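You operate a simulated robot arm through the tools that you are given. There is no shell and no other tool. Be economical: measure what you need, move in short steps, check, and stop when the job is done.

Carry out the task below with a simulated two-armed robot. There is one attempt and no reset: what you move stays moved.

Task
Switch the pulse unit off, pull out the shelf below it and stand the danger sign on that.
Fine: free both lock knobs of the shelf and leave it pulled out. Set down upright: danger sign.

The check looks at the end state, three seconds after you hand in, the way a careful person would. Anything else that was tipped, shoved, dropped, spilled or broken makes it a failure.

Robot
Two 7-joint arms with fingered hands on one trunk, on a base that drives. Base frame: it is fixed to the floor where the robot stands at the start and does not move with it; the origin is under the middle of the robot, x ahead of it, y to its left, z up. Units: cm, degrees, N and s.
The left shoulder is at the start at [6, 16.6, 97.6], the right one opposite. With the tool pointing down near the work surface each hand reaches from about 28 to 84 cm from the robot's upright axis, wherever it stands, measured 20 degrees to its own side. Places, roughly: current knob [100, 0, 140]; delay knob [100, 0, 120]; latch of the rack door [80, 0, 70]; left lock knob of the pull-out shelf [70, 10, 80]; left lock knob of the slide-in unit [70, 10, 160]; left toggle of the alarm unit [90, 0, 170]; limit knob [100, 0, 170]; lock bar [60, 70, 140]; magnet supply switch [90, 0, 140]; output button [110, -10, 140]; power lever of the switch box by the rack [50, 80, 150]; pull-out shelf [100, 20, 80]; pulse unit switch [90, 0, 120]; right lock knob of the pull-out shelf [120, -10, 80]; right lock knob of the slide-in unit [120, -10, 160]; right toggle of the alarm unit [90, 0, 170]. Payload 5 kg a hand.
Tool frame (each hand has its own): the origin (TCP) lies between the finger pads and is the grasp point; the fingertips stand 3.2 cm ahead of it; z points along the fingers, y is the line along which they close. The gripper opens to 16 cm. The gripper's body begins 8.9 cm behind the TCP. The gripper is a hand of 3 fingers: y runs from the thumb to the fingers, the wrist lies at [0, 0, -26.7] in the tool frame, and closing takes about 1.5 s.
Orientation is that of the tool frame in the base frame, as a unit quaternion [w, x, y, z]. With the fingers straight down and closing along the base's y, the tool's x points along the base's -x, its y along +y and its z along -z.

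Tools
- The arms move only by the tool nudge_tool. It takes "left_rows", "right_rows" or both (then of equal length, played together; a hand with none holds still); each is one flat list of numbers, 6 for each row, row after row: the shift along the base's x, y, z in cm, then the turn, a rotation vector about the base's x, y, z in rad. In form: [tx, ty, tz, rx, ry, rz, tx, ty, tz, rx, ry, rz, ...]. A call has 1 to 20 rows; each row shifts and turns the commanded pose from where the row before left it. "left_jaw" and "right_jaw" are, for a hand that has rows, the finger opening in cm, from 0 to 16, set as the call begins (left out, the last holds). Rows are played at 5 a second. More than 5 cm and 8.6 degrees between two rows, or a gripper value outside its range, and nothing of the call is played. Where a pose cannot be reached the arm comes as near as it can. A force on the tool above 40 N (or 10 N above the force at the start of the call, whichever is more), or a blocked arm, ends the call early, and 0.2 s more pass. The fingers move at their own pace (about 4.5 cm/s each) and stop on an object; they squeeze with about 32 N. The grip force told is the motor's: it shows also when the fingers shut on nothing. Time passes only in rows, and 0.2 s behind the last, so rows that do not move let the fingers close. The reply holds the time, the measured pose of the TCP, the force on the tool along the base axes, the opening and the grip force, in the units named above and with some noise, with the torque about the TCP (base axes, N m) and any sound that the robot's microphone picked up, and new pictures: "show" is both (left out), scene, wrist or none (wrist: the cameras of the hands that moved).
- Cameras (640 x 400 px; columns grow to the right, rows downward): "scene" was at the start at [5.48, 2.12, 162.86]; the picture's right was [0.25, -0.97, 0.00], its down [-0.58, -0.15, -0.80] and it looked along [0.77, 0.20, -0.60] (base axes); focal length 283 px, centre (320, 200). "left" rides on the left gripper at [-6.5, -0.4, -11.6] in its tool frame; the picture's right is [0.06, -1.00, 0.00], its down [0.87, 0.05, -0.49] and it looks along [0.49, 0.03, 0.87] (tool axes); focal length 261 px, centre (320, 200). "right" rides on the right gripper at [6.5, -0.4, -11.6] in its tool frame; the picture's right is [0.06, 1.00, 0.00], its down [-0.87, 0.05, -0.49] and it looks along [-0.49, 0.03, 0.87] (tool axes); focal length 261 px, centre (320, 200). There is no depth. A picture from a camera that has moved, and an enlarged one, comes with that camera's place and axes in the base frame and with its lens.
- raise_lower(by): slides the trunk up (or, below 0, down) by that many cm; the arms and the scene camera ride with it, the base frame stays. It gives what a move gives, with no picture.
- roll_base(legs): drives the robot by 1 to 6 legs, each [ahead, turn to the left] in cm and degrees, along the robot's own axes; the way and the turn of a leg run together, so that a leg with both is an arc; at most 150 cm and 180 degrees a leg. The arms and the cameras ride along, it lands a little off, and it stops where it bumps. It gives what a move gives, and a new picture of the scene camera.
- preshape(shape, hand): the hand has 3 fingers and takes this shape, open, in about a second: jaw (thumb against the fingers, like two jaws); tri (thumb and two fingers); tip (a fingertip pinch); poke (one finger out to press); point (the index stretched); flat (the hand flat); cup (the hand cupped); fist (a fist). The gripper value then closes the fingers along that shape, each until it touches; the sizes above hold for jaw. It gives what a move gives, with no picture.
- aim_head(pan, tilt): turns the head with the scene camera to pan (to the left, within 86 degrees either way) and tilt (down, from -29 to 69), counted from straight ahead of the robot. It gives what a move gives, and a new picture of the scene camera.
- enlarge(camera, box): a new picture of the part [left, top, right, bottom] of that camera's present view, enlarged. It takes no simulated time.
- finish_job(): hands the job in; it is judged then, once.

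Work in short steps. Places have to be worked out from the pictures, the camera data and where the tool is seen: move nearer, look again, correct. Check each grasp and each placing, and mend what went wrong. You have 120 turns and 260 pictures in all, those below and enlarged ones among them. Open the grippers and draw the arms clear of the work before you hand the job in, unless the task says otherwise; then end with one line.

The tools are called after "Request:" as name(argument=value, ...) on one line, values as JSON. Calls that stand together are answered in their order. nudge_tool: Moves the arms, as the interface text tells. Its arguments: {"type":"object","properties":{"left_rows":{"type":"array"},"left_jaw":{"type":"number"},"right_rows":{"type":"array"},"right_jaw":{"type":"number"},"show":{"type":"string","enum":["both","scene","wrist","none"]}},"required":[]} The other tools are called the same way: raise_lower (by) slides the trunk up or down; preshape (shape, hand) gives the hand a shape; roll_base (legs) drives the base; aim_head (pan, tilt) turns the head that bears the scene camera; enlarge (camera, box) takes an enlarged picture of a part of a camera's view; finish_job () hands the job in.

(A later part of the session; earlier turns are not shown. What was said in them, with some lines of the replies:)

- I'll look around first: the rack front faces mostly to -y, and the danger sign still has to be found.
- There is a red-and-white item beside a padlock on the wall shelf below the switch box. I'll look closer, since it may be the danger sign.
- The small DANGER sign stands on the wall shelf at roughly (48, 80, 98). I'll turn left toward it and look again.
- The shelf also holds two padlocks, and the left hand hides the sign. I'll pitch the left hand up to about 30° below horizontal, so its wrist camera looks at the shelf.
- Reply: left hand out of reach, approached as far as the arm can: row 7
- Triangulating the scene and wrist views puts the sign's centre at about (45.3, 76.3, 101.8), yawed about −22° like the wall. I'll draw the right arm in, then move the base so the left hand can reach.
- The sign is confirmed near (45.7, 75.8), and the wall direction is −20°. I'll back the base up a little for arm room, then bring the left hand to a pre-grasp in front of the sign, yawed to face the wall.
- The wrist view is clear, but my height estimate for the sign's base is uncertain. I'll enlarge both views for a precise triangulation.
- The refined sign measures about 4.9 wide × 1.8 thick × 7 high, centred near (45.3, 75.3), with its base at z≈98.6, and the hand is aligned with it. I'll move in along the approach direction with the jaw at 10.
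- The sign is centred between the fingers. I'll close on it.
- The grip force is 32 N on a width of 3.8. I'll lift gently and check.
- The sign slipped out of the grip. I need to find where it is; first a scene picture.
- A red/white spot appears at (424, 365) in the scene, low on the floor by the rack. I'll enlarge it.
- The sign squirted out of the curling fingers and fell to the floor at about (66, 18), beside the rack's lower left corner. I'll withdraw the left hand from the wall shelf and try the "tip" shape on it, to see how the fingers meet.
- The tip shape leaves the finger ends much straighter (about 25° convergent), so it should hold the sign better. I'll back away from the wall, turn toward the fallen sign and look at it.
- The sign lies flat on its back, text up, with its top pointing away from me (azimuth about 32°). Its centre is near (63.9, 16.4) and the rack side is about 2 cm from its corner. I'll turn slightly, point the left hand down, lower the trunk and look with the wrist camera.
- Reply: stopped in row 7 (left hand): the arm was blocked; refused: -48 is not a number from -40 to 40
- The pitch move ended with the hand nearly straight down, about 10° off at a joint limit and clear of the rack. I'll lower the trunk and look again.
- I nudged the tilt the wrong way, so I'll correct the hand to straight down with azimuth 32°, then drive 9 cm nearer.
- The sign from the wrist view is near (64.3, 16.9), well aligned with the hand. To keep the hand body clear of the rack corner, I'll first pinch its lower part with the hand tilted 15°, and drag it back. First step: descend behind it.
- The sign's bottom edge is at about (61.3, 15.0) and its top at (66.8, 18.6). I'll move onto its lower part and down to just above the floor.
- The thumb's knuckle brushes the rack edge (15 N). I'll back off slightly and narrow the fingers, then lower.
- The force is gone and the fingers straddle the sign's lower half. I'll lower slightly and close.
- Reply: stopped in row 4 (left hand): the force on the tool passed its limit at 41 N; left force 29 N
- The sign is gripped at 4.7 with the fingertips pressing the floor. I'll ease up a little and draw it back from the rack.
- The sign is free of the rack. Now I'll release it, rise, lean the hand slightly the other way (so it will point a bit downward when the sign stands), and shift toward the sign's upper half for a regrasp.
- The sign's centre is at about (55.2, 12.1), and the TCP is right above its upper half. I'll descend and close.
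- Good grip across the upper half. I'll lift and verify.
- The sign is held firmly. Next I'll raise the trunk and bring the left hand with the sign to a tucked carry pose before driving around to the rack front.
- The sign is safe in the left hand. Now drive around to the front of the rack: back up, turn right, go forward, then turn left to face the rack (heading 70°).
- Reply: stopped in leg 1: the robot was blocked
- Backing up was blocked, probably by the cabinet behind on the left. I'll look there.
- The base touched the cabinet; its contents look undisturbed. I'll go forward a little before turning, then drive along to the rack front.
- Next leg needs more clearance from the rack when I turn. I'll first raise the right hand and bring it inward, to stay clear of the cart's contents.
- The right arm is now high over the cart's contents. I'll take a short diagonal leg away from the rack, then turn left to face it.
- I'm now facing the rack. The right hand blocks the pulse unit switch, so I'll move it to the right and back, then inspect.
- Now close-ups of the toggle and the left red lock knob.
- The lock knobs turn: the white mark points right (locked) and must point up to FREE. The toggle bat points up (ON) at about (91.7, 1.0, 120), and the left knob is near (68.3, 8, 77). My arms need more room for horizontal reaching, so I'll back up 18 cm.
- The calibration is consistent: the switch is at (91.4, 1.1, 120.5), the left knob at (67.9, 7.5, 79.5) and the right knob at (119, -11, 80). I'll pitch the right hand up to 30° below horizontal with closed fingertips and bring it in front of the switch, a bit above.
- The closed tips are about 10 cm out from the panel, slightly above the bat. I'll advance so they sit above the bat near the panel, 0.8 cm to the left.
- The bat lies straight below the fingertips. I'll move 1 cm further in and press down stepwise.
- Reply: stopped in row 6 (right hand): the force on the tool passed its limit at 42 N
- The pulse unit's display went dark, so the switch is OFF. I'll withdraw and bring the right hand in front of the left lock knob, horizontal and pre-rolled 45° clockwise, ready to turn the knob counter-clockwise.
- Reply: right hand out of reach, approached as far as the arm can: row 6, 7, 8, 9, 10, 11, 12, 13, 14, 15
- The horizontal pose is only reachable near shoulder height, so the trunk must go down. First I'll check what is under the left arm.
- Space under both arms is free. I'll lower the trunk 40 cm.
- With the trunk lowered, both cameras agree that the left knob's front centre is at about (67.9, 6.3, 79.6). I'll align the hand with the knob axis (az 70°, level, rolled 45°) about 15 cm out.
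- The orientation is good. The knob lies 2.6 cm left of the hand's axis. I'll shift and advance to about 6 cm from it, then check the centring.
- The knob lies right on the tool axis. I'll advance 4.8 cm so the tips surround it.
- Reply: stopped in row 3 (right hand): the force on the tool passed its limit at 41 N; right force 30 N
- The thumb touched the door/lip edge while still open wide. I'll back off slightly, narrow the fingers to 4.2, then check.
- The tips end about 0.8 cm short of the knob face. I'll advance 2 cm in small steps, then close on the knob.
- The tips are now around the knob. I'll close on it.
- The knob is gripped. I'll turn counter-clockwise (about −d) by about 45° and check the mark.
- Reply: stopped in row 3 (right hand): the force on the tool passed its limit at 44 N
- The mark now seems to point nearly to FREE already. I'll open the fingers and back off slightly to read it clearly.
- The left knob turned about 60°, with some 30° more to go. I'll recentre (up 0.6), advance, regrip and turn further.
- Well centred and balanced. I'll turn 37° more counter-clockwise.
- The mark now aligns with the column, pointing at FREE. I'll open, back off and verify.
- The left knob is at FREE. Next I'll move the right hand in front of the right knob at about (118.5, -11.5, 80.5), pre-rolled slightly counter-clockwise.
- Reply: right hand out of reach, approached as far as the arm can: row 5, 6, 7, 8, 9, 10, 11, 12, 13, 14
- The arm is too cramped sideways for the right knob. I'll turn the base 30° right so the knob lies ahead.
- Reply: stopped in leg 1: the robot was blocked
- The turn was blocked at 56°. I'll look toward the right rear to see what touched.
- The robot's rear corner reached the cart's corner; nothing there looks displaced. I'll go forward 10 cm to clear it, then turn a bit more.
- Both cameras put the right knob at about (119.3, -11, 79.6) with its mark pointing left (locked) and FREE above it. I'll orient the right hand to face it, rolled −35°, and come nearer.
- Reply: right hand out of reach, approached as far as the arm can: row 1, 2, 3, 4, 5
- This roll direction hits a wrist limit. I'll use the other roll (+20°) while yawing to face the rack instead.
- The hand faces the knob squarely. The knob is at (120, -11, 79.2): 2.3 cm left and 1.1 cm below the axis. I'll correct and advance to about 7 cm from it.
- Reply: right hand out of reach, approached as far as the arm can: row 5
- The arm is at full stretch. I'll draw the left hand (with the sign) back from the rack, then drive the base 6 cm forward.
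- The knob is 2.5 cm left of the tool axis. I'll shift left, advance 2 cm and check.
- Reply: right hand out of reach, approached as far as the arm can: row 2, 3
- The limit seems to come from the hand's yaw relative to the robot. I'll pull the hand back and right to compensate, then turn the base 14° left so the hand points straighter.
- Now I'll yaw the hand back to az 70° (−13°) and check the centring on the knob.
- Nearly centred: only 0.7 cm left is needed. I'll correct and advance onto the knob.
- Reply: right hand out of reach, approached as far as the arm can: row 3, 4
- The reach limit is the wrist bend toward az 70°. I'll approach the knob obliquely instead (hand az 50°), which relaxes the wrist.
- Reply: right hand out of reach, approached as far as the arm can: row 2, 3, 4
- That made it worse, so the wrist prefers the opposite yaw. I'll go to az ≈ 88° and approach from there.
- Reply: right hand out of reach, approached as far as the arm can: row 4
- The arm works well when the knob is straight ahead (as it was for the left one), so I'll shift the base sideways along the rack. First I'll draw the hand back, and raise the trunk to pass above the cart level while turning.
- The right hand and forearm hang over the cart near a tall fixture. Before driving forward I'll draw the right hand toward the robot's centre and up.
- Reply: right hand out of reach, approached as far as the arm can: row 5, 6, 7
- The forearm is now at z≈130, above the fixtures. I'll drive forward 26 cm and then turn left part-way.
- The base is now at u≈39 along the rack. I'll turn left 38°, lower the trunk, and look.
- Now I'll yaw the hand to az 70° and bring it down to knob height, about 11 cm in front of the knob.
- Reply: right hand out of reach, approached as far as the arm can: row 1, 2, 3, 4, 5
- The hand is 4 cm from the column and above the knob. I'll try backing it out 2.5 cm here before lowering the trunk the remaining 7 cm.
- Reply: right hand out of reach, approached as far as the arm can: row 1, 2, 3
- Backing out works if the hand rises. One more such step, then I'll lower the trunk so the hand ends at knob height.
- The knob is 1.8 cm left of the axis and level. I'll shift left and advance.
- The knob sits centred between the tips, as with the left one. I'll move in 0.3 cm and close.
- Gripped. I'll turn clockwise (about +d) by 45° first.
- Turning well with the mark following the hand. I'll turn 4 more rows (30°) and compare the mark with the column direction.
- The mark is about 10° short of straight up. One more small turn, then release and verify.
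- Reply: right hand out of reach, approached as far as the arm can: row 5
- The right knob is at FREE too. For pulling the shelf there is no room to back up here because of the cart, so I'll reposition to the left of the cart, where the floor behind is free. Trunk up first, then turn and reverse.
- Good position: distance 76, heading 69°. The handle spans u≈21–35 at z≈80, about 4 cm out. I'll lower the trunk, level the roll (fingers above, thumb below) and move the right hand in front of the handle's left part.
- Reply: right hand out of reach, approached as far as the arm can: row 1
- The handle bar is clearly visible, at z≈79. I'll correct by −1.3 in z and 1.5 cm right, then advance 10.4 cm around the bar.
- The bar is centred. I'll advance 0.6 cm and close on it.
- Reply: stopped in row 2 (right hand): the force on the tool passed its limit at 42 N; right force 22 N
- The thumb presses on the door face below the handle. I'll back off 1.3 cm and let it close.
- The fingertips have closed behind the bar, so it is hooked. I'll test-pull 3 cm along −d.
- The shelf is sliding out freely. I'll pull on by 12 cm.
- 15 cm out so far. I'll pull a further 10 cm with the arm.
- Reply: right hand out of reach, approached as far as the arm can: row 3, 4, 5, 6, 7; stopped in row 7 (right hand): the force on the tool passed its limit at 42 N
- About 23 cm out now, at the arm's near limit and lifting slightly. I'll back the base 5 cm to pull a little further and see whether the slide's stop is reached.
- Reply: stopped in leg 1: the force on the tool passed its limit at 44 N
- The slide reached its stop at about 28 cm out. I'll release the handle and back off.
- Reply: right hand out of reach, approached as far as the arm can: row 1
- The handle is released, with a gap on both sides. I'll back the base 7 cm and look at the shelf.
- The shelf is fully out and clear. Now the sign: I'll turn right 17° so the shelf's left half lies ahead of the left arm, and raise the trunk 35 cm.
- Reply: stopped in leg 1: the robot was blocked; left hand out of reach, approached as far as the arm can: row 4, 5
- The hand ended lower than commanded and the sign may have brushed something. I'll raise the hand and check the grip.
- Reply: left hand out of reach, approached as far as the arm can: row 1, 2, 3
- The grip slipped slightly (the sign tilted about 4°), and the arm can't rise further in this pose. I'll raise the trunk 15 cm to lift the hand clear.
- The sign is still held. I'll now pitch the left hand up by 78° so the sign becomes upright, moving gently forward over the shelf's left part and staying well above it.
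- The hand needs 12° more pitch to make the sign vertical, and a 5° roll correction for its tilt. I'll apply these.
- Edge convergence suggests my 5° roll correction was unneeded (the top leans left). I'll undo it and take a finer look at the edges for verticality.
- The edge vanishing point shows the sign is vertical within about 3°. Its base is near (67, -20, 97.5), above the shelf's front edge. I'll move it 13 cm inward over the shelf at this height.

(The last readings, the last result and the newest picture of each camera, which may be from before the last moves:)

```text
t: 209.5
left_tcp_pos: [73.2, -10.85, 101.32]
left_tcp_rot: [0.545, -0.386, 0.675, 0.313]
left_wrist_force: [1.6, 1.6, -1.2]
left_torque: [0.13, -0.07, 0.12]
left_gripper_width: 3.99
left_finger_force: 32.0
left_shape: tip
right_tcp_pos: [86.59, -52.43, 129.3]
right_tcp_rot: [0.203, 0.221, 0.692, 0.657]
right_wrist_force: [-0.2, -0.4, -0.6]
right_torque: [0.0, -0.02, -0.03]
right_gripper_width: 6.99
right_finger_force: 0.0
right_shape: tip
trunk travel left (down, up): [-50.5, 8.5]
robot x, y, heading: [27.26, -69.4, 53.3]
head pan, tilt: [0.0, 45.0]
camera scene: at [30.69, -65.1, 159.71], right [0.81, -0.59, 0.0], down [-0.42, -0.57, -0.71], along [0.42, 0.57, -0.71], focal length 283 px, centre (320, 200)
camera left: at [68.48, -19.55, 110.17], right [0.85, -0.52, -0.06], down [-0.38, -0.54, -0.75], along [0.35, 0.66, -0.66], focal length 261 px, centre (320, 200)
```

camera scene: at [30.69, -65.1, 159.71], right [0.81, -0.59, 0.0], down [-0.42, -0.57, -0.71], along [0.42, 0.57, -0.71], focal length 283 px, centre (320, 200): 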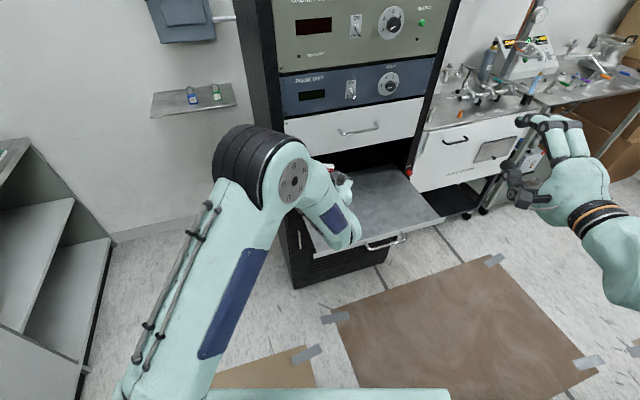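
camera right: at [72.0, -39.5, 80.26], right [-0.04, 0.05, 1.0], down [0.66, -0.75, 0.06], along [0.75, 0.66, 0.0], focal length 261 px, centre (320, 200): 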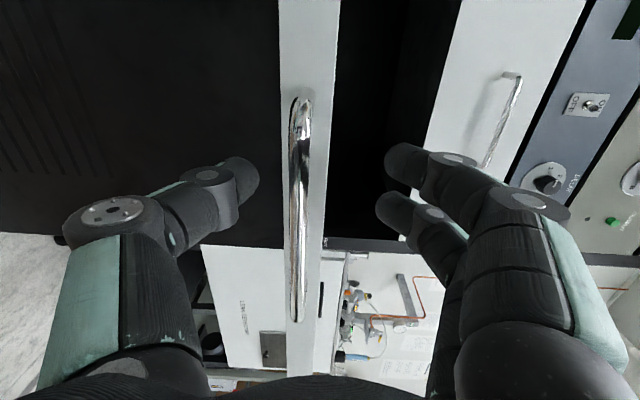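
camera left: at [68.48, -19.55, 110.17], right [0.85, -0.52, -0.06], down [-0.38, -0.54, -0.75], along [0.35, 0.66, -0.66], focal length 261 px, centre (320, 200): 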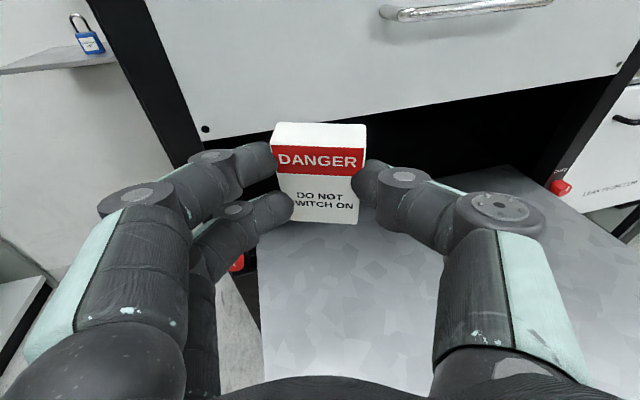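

The sign is over the shelf. I'll lower with the trunk, keeping the arm pose, 12 cm first.

Request:
raise_lower(by=-12)

Request:
enlarge(camera="left", box=[160, 80, 480, 280])

```text
t: 211.0
left_tcp_pos: [73.23, -10.79, 89.54]
left_tcp_rot: [0.545, -0.387, 0.675, 0.313]
left_wrist_force: [0.2, 2.4, -0.7]
left_torque: [0.12, -0.09, 0.12]
left_gripper_width: 4.01
left_finger_force: 32.0
left_shape: tip
right_tcp_pos: [86.53, -52.49, 117.53]
right_tcp_rot: [0.203, 0.221, 0.691, 0.658]
right_wrist_force: [0.6, -0.6, 0.0]
right_torque: [-0.01, -0.01, -0.01]
right_gripper_width: 7.03
right_finger_force: 0.1
right_shape: tip
trunk travel left (down, up): [-38.5, 20.5]
robot x, y, heading: [27.56, -69.58, 53.2]
head pan, tilt: [0.0, 45.0]
```

```text
2.00 times, centred on (320, 180) of left
camera zoom: at [68.43, -19.62, 98.21], right [0.86, -0.51, -0.06], down [-0.38, -0.54, -0.75], along [0.35, 0.66, -0.66], focal length 521 px, centre (320, 240)
```

zoom: 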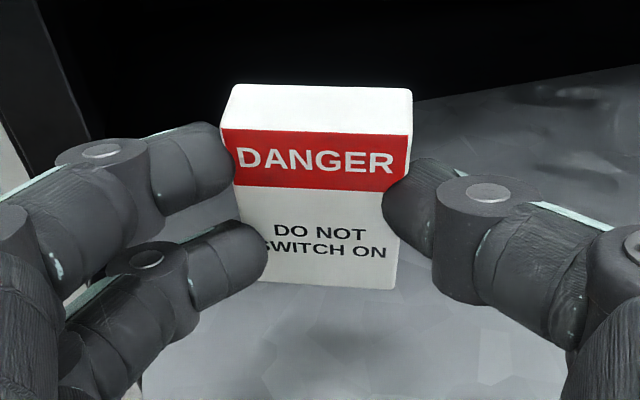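

Close above the shelf now. I'll go down in half-centimetre steps, watching the force.

Request:
nudge_tool(left_rows=[0, 0, -0.5, 0, 0, 0, 0, 0, -0.5, 0, 0, 0, 0, 0, -0.5, 0, 0, 0, 0, 0, -0.5, 0, 0, 0, 0, 0, -0.5, 0, 0, 0], show="wrist")

```text
t: 212.2
left_tcp_pos: [73.19, -10.78, 86.81]
left_tcp_rot: [0.545, -0.387, 0.675, 0.314]
left_wrist_force: [0.6, 1.5, 0.1]
left_torque: [0.11, -0.06, 0.11]
left_gripper_width: 4.0
left_finger_force: 32.4
left_shape: tip
right_tcp_pos: [86.65, -52.44, 117.37]
right_tcp_rot: [0.203, 0.22, 0.692, 0.657]
right_wrist_force: [-0.4, 0.7, 0.0]
right_torque: [0.03, 0.04, 0.02]
right_gripper_width: 7.04
right_finger_force: 0.1
right_shape: tip
trunk travel left (down, up): [-38.5, 20.5]
robot x, y, heading: [27.6, -69.1, 53.4]
head pan, tilt: [0.0, 45.0]
camera left: at [68.42, -19.6, 95.65], right [0.86, -0.51, -0.06], down [-0.38, -0.54, -0.75], along [0.35, 0.66, -0.66], focal length 261 px, centre (320, 200)
```

left: 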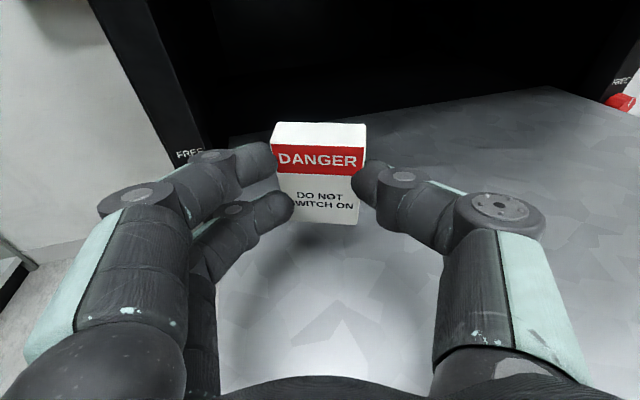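

No contact yet. One more centimetre.

Request:
nudge_tool(left_rows=[0, 0, -0.4, 0, 0, 0, 0, 0, -0.4, 0, 0, 0, 0, 0, -0.4, 0, 0, 0], show="none")

Request:
enlarge(camera="left", box=[240, 110, 400, 260])

```text
t: 213.0
left_tcp_pos: [73.1, -10.89, 85.72]
left_tcp_rot: [0.545, -0.387, 0.675, 0.313]
left_wrist_force: [0.6, 2.3, -0.9]
left_torque: [0.12, -0.07, 0.11]
left_gripper_width: 4.01
left_finger_force: 32.3
left_shape: tip
right_tcp_pos: [86.67, -52.55, 117.4]
right_tcp_rot: [0.204, 0.22, 0.691, 0.657]
right_wrist_force: [-0.1, 0.3, 0.3]
right_torque: [0.03, -0.02, 0.01]
right_gripper_width: 7.0
right_finger_force: 0.1
right_shape: tip
trunk travel left (down, up): [-38.5, 20.5]
robot x, y, heading: [27.79, -69.28, 53.5]
head pan, tilt: [0.0, 45.0]
```

```text
2.67 times, centred on (320, 185) of left
camera zoom: at [68.41, -19.63, 94.45], right [0.86, -0.51, -0.06], down [-0.38, -0.54, -0.75], along [0.35, 0.66, -0.66], focal length 695 px, centre (320, 240)
```

zoom: 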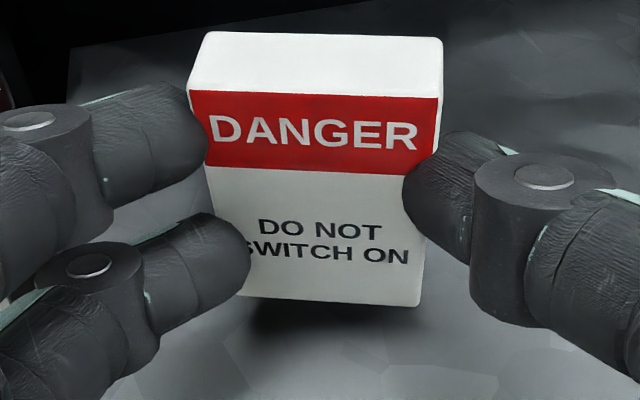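

The shadow shows still about a centimetre of gap. I'll continue down.

Request:
nudge_tool(left_rows=[0, 0, -0.4, 0, 0, 0, 0, 0, -0.4, 0, 0, 0], show="none")

Request:
enlarge(camera="left", box=[240, 110, 400, 260])

```text
t: 213.6
left_tcp_pos: [73.18, -10.91, 84.82]
left_tcp_rot: [0.545, -0.387, 0.675, 0.313]
left_wrist_force: [0.5, 1.8, -0.7]
left_torque: [0.15, -0.06, 0.12]
left_gripper_width: 3.98
left_finger_force: 32.1
left_shape: tip
right_tcp_pos: [86.6, -52.48, 117.37]
right_tcp_rot: [0.205, 0.22, 0.691, 0.657]
right_wrist_force: [-0.1, 0.6, -0.2]
right_torque: [-0.02, 0.0, 0.0]
right_gripper_width: 7.0
right_finger_force: 0.0
right_shape: tip
trunk travel left (down, up): [-38.5, 20.5]
robot x, y, heading: [27.33, -69.38, 53.6]
head pan, tilt: [0.0, 45.0]
```

```text
2.67 times, centred on (320, 185) of left
camera zoom: at [68.44, -19.62, 93.65], right [0.86, -0.51, -0.06], down [-0.38, -0.54, -0.75], along [0.35, 0.66, -0.66], focal length 695 px, centre (320, 240)
```

zoom: 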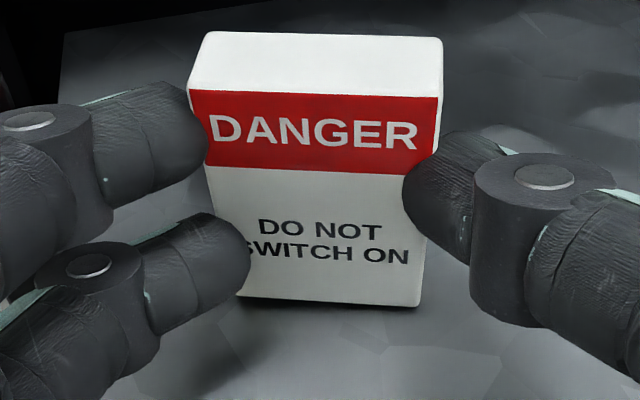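

The shadow is nearly closed. Another 0.3 cm.

Request:
nudge_tool(left_rows=[0, 0, -0.3, 0, 0, 0, 0, 0, 0, 0, 0, 0], show="none")

Request:
enlarge(camera="left", box=[240, 110, 400, 260])

```text
t: 214.2
left_tcp_pos: [73.09, -10.9, 84.6]
left_tcp_rot: [0.545, -0.387, 0.674, 0.313]
left_wrist_force: [0.5, 2.4, 1.2]
left_torque: [0.17, -0.08, 0.12]
left_gripper_width: 4.01
left_finger_force: 32.7
left_shape: tip
right_tcp_pos: [86.57, -52.54, 117.35]
right_tcp_rot: [0.203, 0.221, 0.691, 0.658]
right_wrist_force: [0.2, 0.3, -1.4]
right_torque: [0.02, 0.01, -0.01]
right_gripper_width: 7.01
right_finger_force: 0.2
right_shape: tip
trunk travel left (down, up): [-38.5, 20.5]
robot x, y, heading: [27.84, -69.43, 53.6]
head pan, tilt: [0.0, 45.0]
```

```text
2.67 times, centred on (320, 185) of left
camera zoom: at [68.45, -19.65, 93.4], right [0.86, -0.51, -0.06], down [-0.38, -0.54, -0.75], along [0.35, 0.66, -0.66], focal length 695 px, centre (320, 240)
```

zoom: 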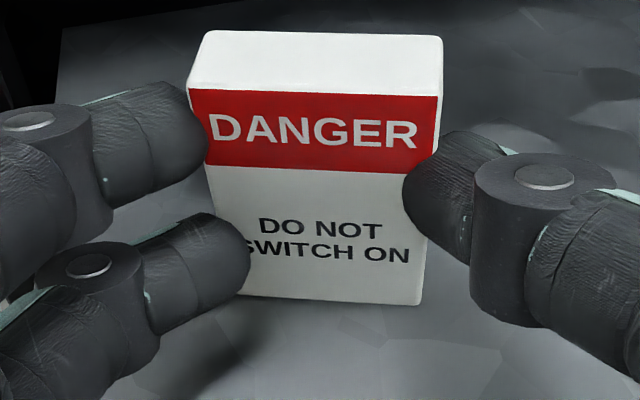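

Light contact (1.2 N). I'll press 0.2 cm lower and then open slowly.

Request:
nudge_tool(left_rows=[0, 0, -0.2, 0, 0, 0, 0, 0, 0, 0, 0, 0], show="none")

Request:
nudge_tool(left_rows=[0, 0, 0, 0, 0, 0, 0, 0, 0, 0, 0, 0, 0, 0, 0, 0, 0, 0], left_jaw=5.4, show="wrist")

```text
t: 214.8
left_tcp_pos: [73.17, -11.0, 84.46]
left_tcp_rot: [0.546, -0.386, 0.675, 0.313]
left_wrist_force: [1.7, 1.7, 6.9]
left_torque: [0.34, -0.02, 0.14]
left_gripper_width: 4.01
left_finger_force: 32.2
left_shape: tip
right_tcp_pos: [86.59, -52.58, 117.38]
right_tcp_rot: [0.203, 0.22, 0.691, 0.658]
right_wrist_force: [-0.9, -0.2, 0.3]
right_torque: [-0.01, 0.0, -0.01]
right_gripper_width: 7.01
right_finger_force: 0.0
right_shape: tip
trunk travel left (down, up): [-38.5, 20.5]
robot x, y, heading: [27.4, -69.42, 53.7]
head pan, tilt: [0.0, 45.0]
```

```text
t: 215.6
left_tcp_pos: [73.19, -10.9, 84.1]
left_tcp_rot: [0.544, -0.387, 0.675, 0.314]
left_wrist_force: [-0.9, -0.3, -0.4]
left_torque: [-0.02, -0.02, 0.01]
left_gripper_width: 5.35
left_finger_force: 0.0
left_shape: tip
right_tcp_pos: [86.6, -52.59, 117.41]
right_tcp_rot: [0.203, 0.221, 0.691, 0.658]
right_wrist_force: [0.4, 0.4, 0.1]
right_torque: [-0.01, -0.01, -0.02]
right_gripper_width: 7.01
right_finger_force: 0.0
right_shape: tip
trunk travel left (down, up): [-38.5, 20.5]
robot x, y, heading: [27.61, -69.25, 53.5]
head pan, tilt: [0.0, 45.0]
camera left: at [68.41, -19.64, 93.14], right [0.86, -0.51, -0.06], down [-0.38, -0.54, -0.75], along [0.35, 0.66, -0.66], focal length 261 px, centre (320, 200)
```

left: 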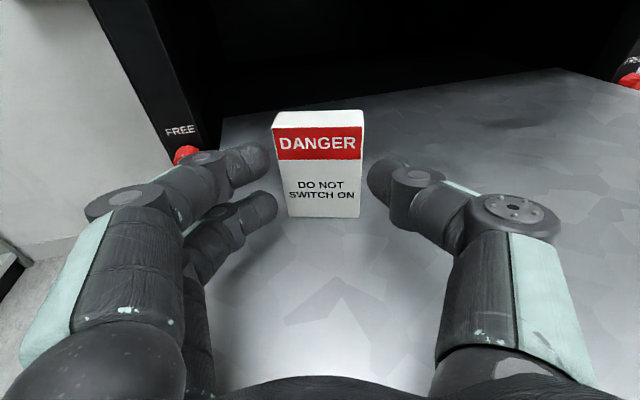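

The sign stands on the shelf. I'll open a bit more and withdraw straight back.

Request:
nudge_tool(left_rows=[0, 0, 0, 0, 0, 0, 0, 0, 0, 0, 0, 0, 0, 0, 0, 0, 0, 0, -1, -1.7, 0.2, 0, 0, 0, -1, -1.7, 0.2, 0, 0, 0, -1.5, -2.6, 0.4, 0, 0, 0, -1.5, -2.6, 0.6, 0, 0, 0], left_jaw=8.5, show="both")

```text
t: 217.2
left_tcp_pos: [68.11, -19.41, 86.0]
left_tcp_rot: [0.546, -0.386, 0.674, 0.314]
left_wrist_force: [0.0, 0.2, -0.2]
left_torque: [0.0, 0.04, 0.0]
left_gripper_width: 8.42
left_finger_force: 0.0
left_shape: tip
right_tcp_pos: [86.64, -52.59, 117.47]
right_tcp_rot: [0.203, 0.22, 0.691, 0.658]
right_wrist_force: [0.3, -1.3, 0.3]
right_torque: [-0.02, 0.02, 0.0]
right_gripper_width: 7.02
right_finger_force: 0.1
right_shape: tip
trunk travel left (down, up): [-38.5, 20.5]
robot x, y, heading: [27.41, -69.0, 53.6]
head pan, tilt: [0.0, 45.0]
camera scene: at [30.66, -65.19, 147.71], right [0.81, -0.59, 0.0], down [-0.42, -0.57, -0.71], along [0.42, 0.57, -0.71], focal length 283 px, centre (320, 200)
camera left: at [63.39, -28.19, 94.64], right [0.86, -0.51, -0.06], down [-0.38, -0.54, -0.75], along [0.35, 0.66, -0.66], focal length 261 px, centre (320, 200)
```

scene: 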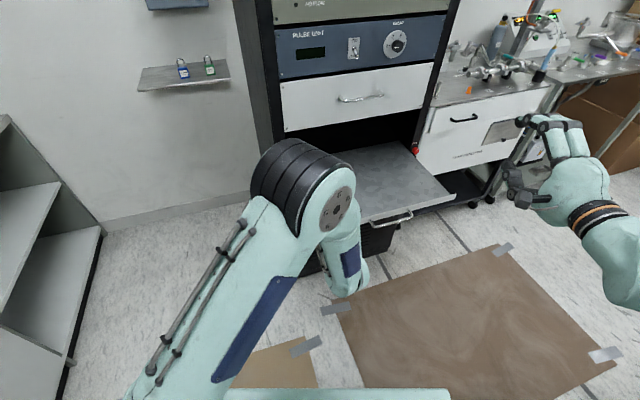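
left: 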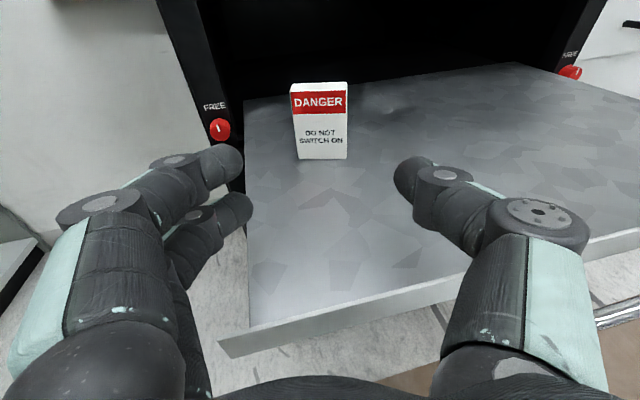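

The sign stands upright and both knobs read FREE. I'll raise the trunk to lift the hand clear, and look at the right rear, where the last turn was blocked.

Request:
raise_lower(by=15)

Request:
aim_head(pan=-86, tilt=50)

```text
t: 218.9
left_tcp_pos: [68.23, -19.37, 100.85]
left_tcp_rot: [0.545, -0.387, 0.675, 0.313]
left_wrist_force: [0.2, -1.3, -0.3]
left_torque: [0.01, 0.0, -0.01]
left_gripper_width: 8.43
left_finger_force: 0.0
left_shape: tip
right_tcp_pos: [86.58, -52.53, 132.37]
right_tcp_rot: [0.203, 0.22, 0.691, 0.658]
right_wrist_force: [-0.5, 0.2, 0.4]
right_torque: [0.0, 0.04, 0.0]
right_gripper_width: 6.98
right_finger_force: 0.1
right_shape: tip
trunk travel left (down, up): [-53.5, 5.5]
robot x, y, heading: [27.43, -69.14, 53.4]
head pan, tilt: [0.0, 45.0]
```

```text
t: 220.5
left_tcp_pos: [68.09, -19.39, 100.92]
left_tcp_rot: [0.545, -0.387, 0.674, 0.314]
left_wrist_force: [-0.2, 1.0, 0.2]
left_torque: [-0.02, 0.0, 0.02]
left_gripper_width: 8.42
left_finger_force: 0.1
left_shape: tip
right_tcp_pos: [86.6, -52.56, 132.48]
right_tcp_rot: [0.203, 0.22, 0.691, 0.658]
right_wrist_force: [-0.1, 0.4, -0.2]
right_torque: [0.01, 0.02, -0.02]
right_gripper_width: 7.0
right_finger_force: 0.0
right_shape: tip
trunk travel left (down, up): [-53.5, 5.5]
robot x, y, heading: [27.47, -68.87, 53.6]
head pan, tilt: [-85.9, 50.0]
camera scene: at [32.36, -75.81, 162.02], right [-0.53, -0.85, 0.0], down [-0.65, 0.41, -0.64], along [0.54, -0.34, -0.77], focal length 283 px, centre (320, 200)
```

scene: 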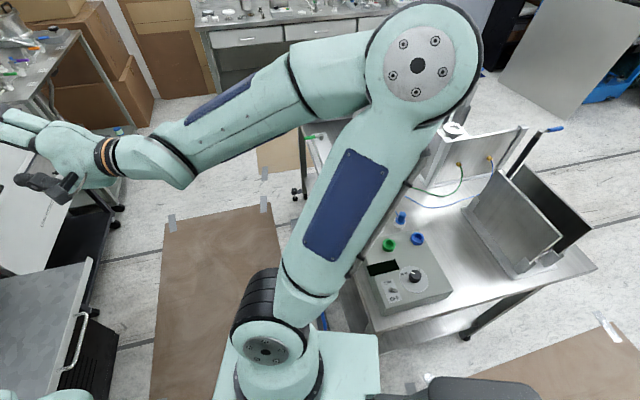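

The cart and its items are in place. I'll draw the left hand back and up, off the shelf, and take a final look.

Request:
nudge_tool(left_rows=[-2, -3, 1.5, 0, 0, 0, -2, -3, 1.5, 0, 0, 0, -2.5, -3, 1, 0, 0, 0, -3, -2, 1, 0, 0, 0, -3.5, -1, 0, 0, 0, 0, -3.5, 0, 0, 0, 0, 0], left_jaw=12, show="none")

Request:
aim_head(pan=5, tilt=42)

Request:
enlarge(camera="left", box=[0, 0, 640, 400])

```text
t: 221.9
left_tcp_pos: [55.13, -31.65, 105.49]
left_tcp_rot: [0.545, -0.388, 0.674, 0.315]
left_wrist_force: [-1.0, -0.1, -0.1]
left_torque: [0.01, 0.0, 0.02]
left_gripper_width: 11.97
left_finger_force: 0.0
left_shape: tip
left hand out of reach, approached as far as the arm can: row 6
right_tcp_pos: [86.58, -52.35, 132.44]
right_tcp_rot: [0.204, 0.22, 0.692, 0.657]
right_wrist_force: [-0.4, -0.1, 0.3]
right_torque: [0.01, 0.0, 0.01]
right_gripper_width: 7.01
right_finger_force: 0.1
right_shape: tip
trunk travel left (down, up): [-53.5, 5.5]
robot x, y, heading: [27.27, -69.53, 53.9]
head pan, tilt: [-85.9, 50.0]
```

```text
t: 223.6
left_tcp_pos: [55.33, -31.75, 105.55]
left_tcp_rot: [0.544, -0.388, 0.674, 0.314]
left_wrist_force: [-1.7, 0.2, -0.4]
left_torque: [0.0, -0.05, 0.0]
left_gripper_width: 11.97
left_finger_force: 0.1
left_shape: tip
right_tcp_pos: [86.56, -52.45, 132.35]
right_tcp_rot: [0.204, 0.221, 0.691, 0.658]
right_wrist_force: [0.8, 0.1, 0.2]
right_torque: [0.0, 0.0, 0.0]
right_gripper_width: 7.01
right_finger_force: 0.1
right_shape: tip
trunk travel left (down, up): [-53.5, 5.5]
robot x, y, heading: [27.42, -69.29, 53.2]
head pan, tilt: [5.0, 42.0]
camera scene: at [30.2, -64.57, 163.14], right [0.85, -0.52, 0.0], down [-0.35, -0.57, -0.74], along [0.39, 0.63, -0.67], focal length 283 px, centre (320, 200)
```

scene: 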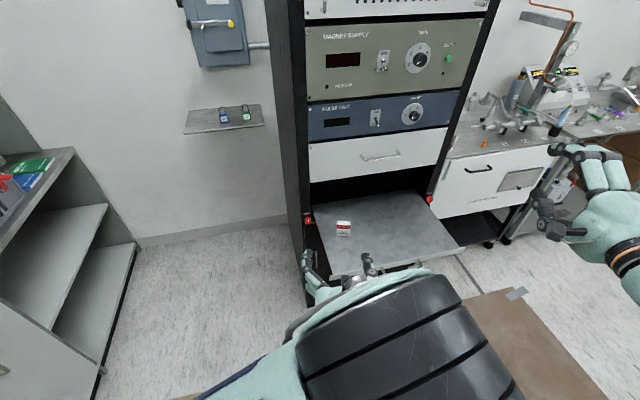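

```text
1.00 times, centred on (320, 200) of left (not enlarged: the box is as wide or as high as the picture)
camera zoom: at [50.51, -40.46, 114.32], right [0.86, -0.51, -0.06], down [-0.38, -0.54, -0.75], along [0.35, 0.66, -0.66], focal length 261 px, centre (320, 200)
```

zoom: 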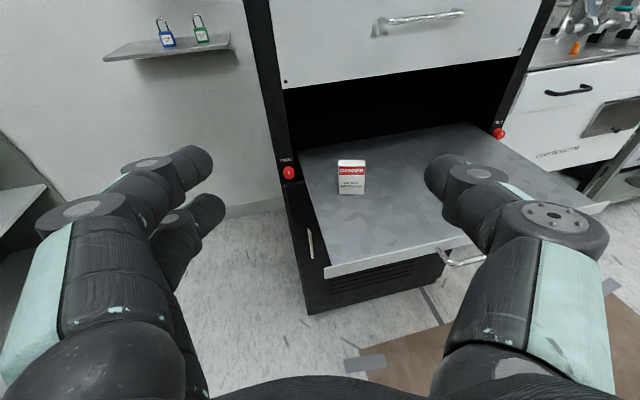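

Everything is as asked: the pulse unit display is dark, the shelf is pulled out with both knobs at FREE, the sign stands upright on it, and both hands are open and clear. I'm handing in.

Request:
finish_job()

```text
The job is handed in.
```

The pulse unit is off, both lock knobs are at FREE with the shelf pulled out about 28 cm, and the danger sign stands upright on it; the sign slipped and fell to the floor on my first grasp, and the base bumped the cabinet and the cart corner, with nothing there looking moved.
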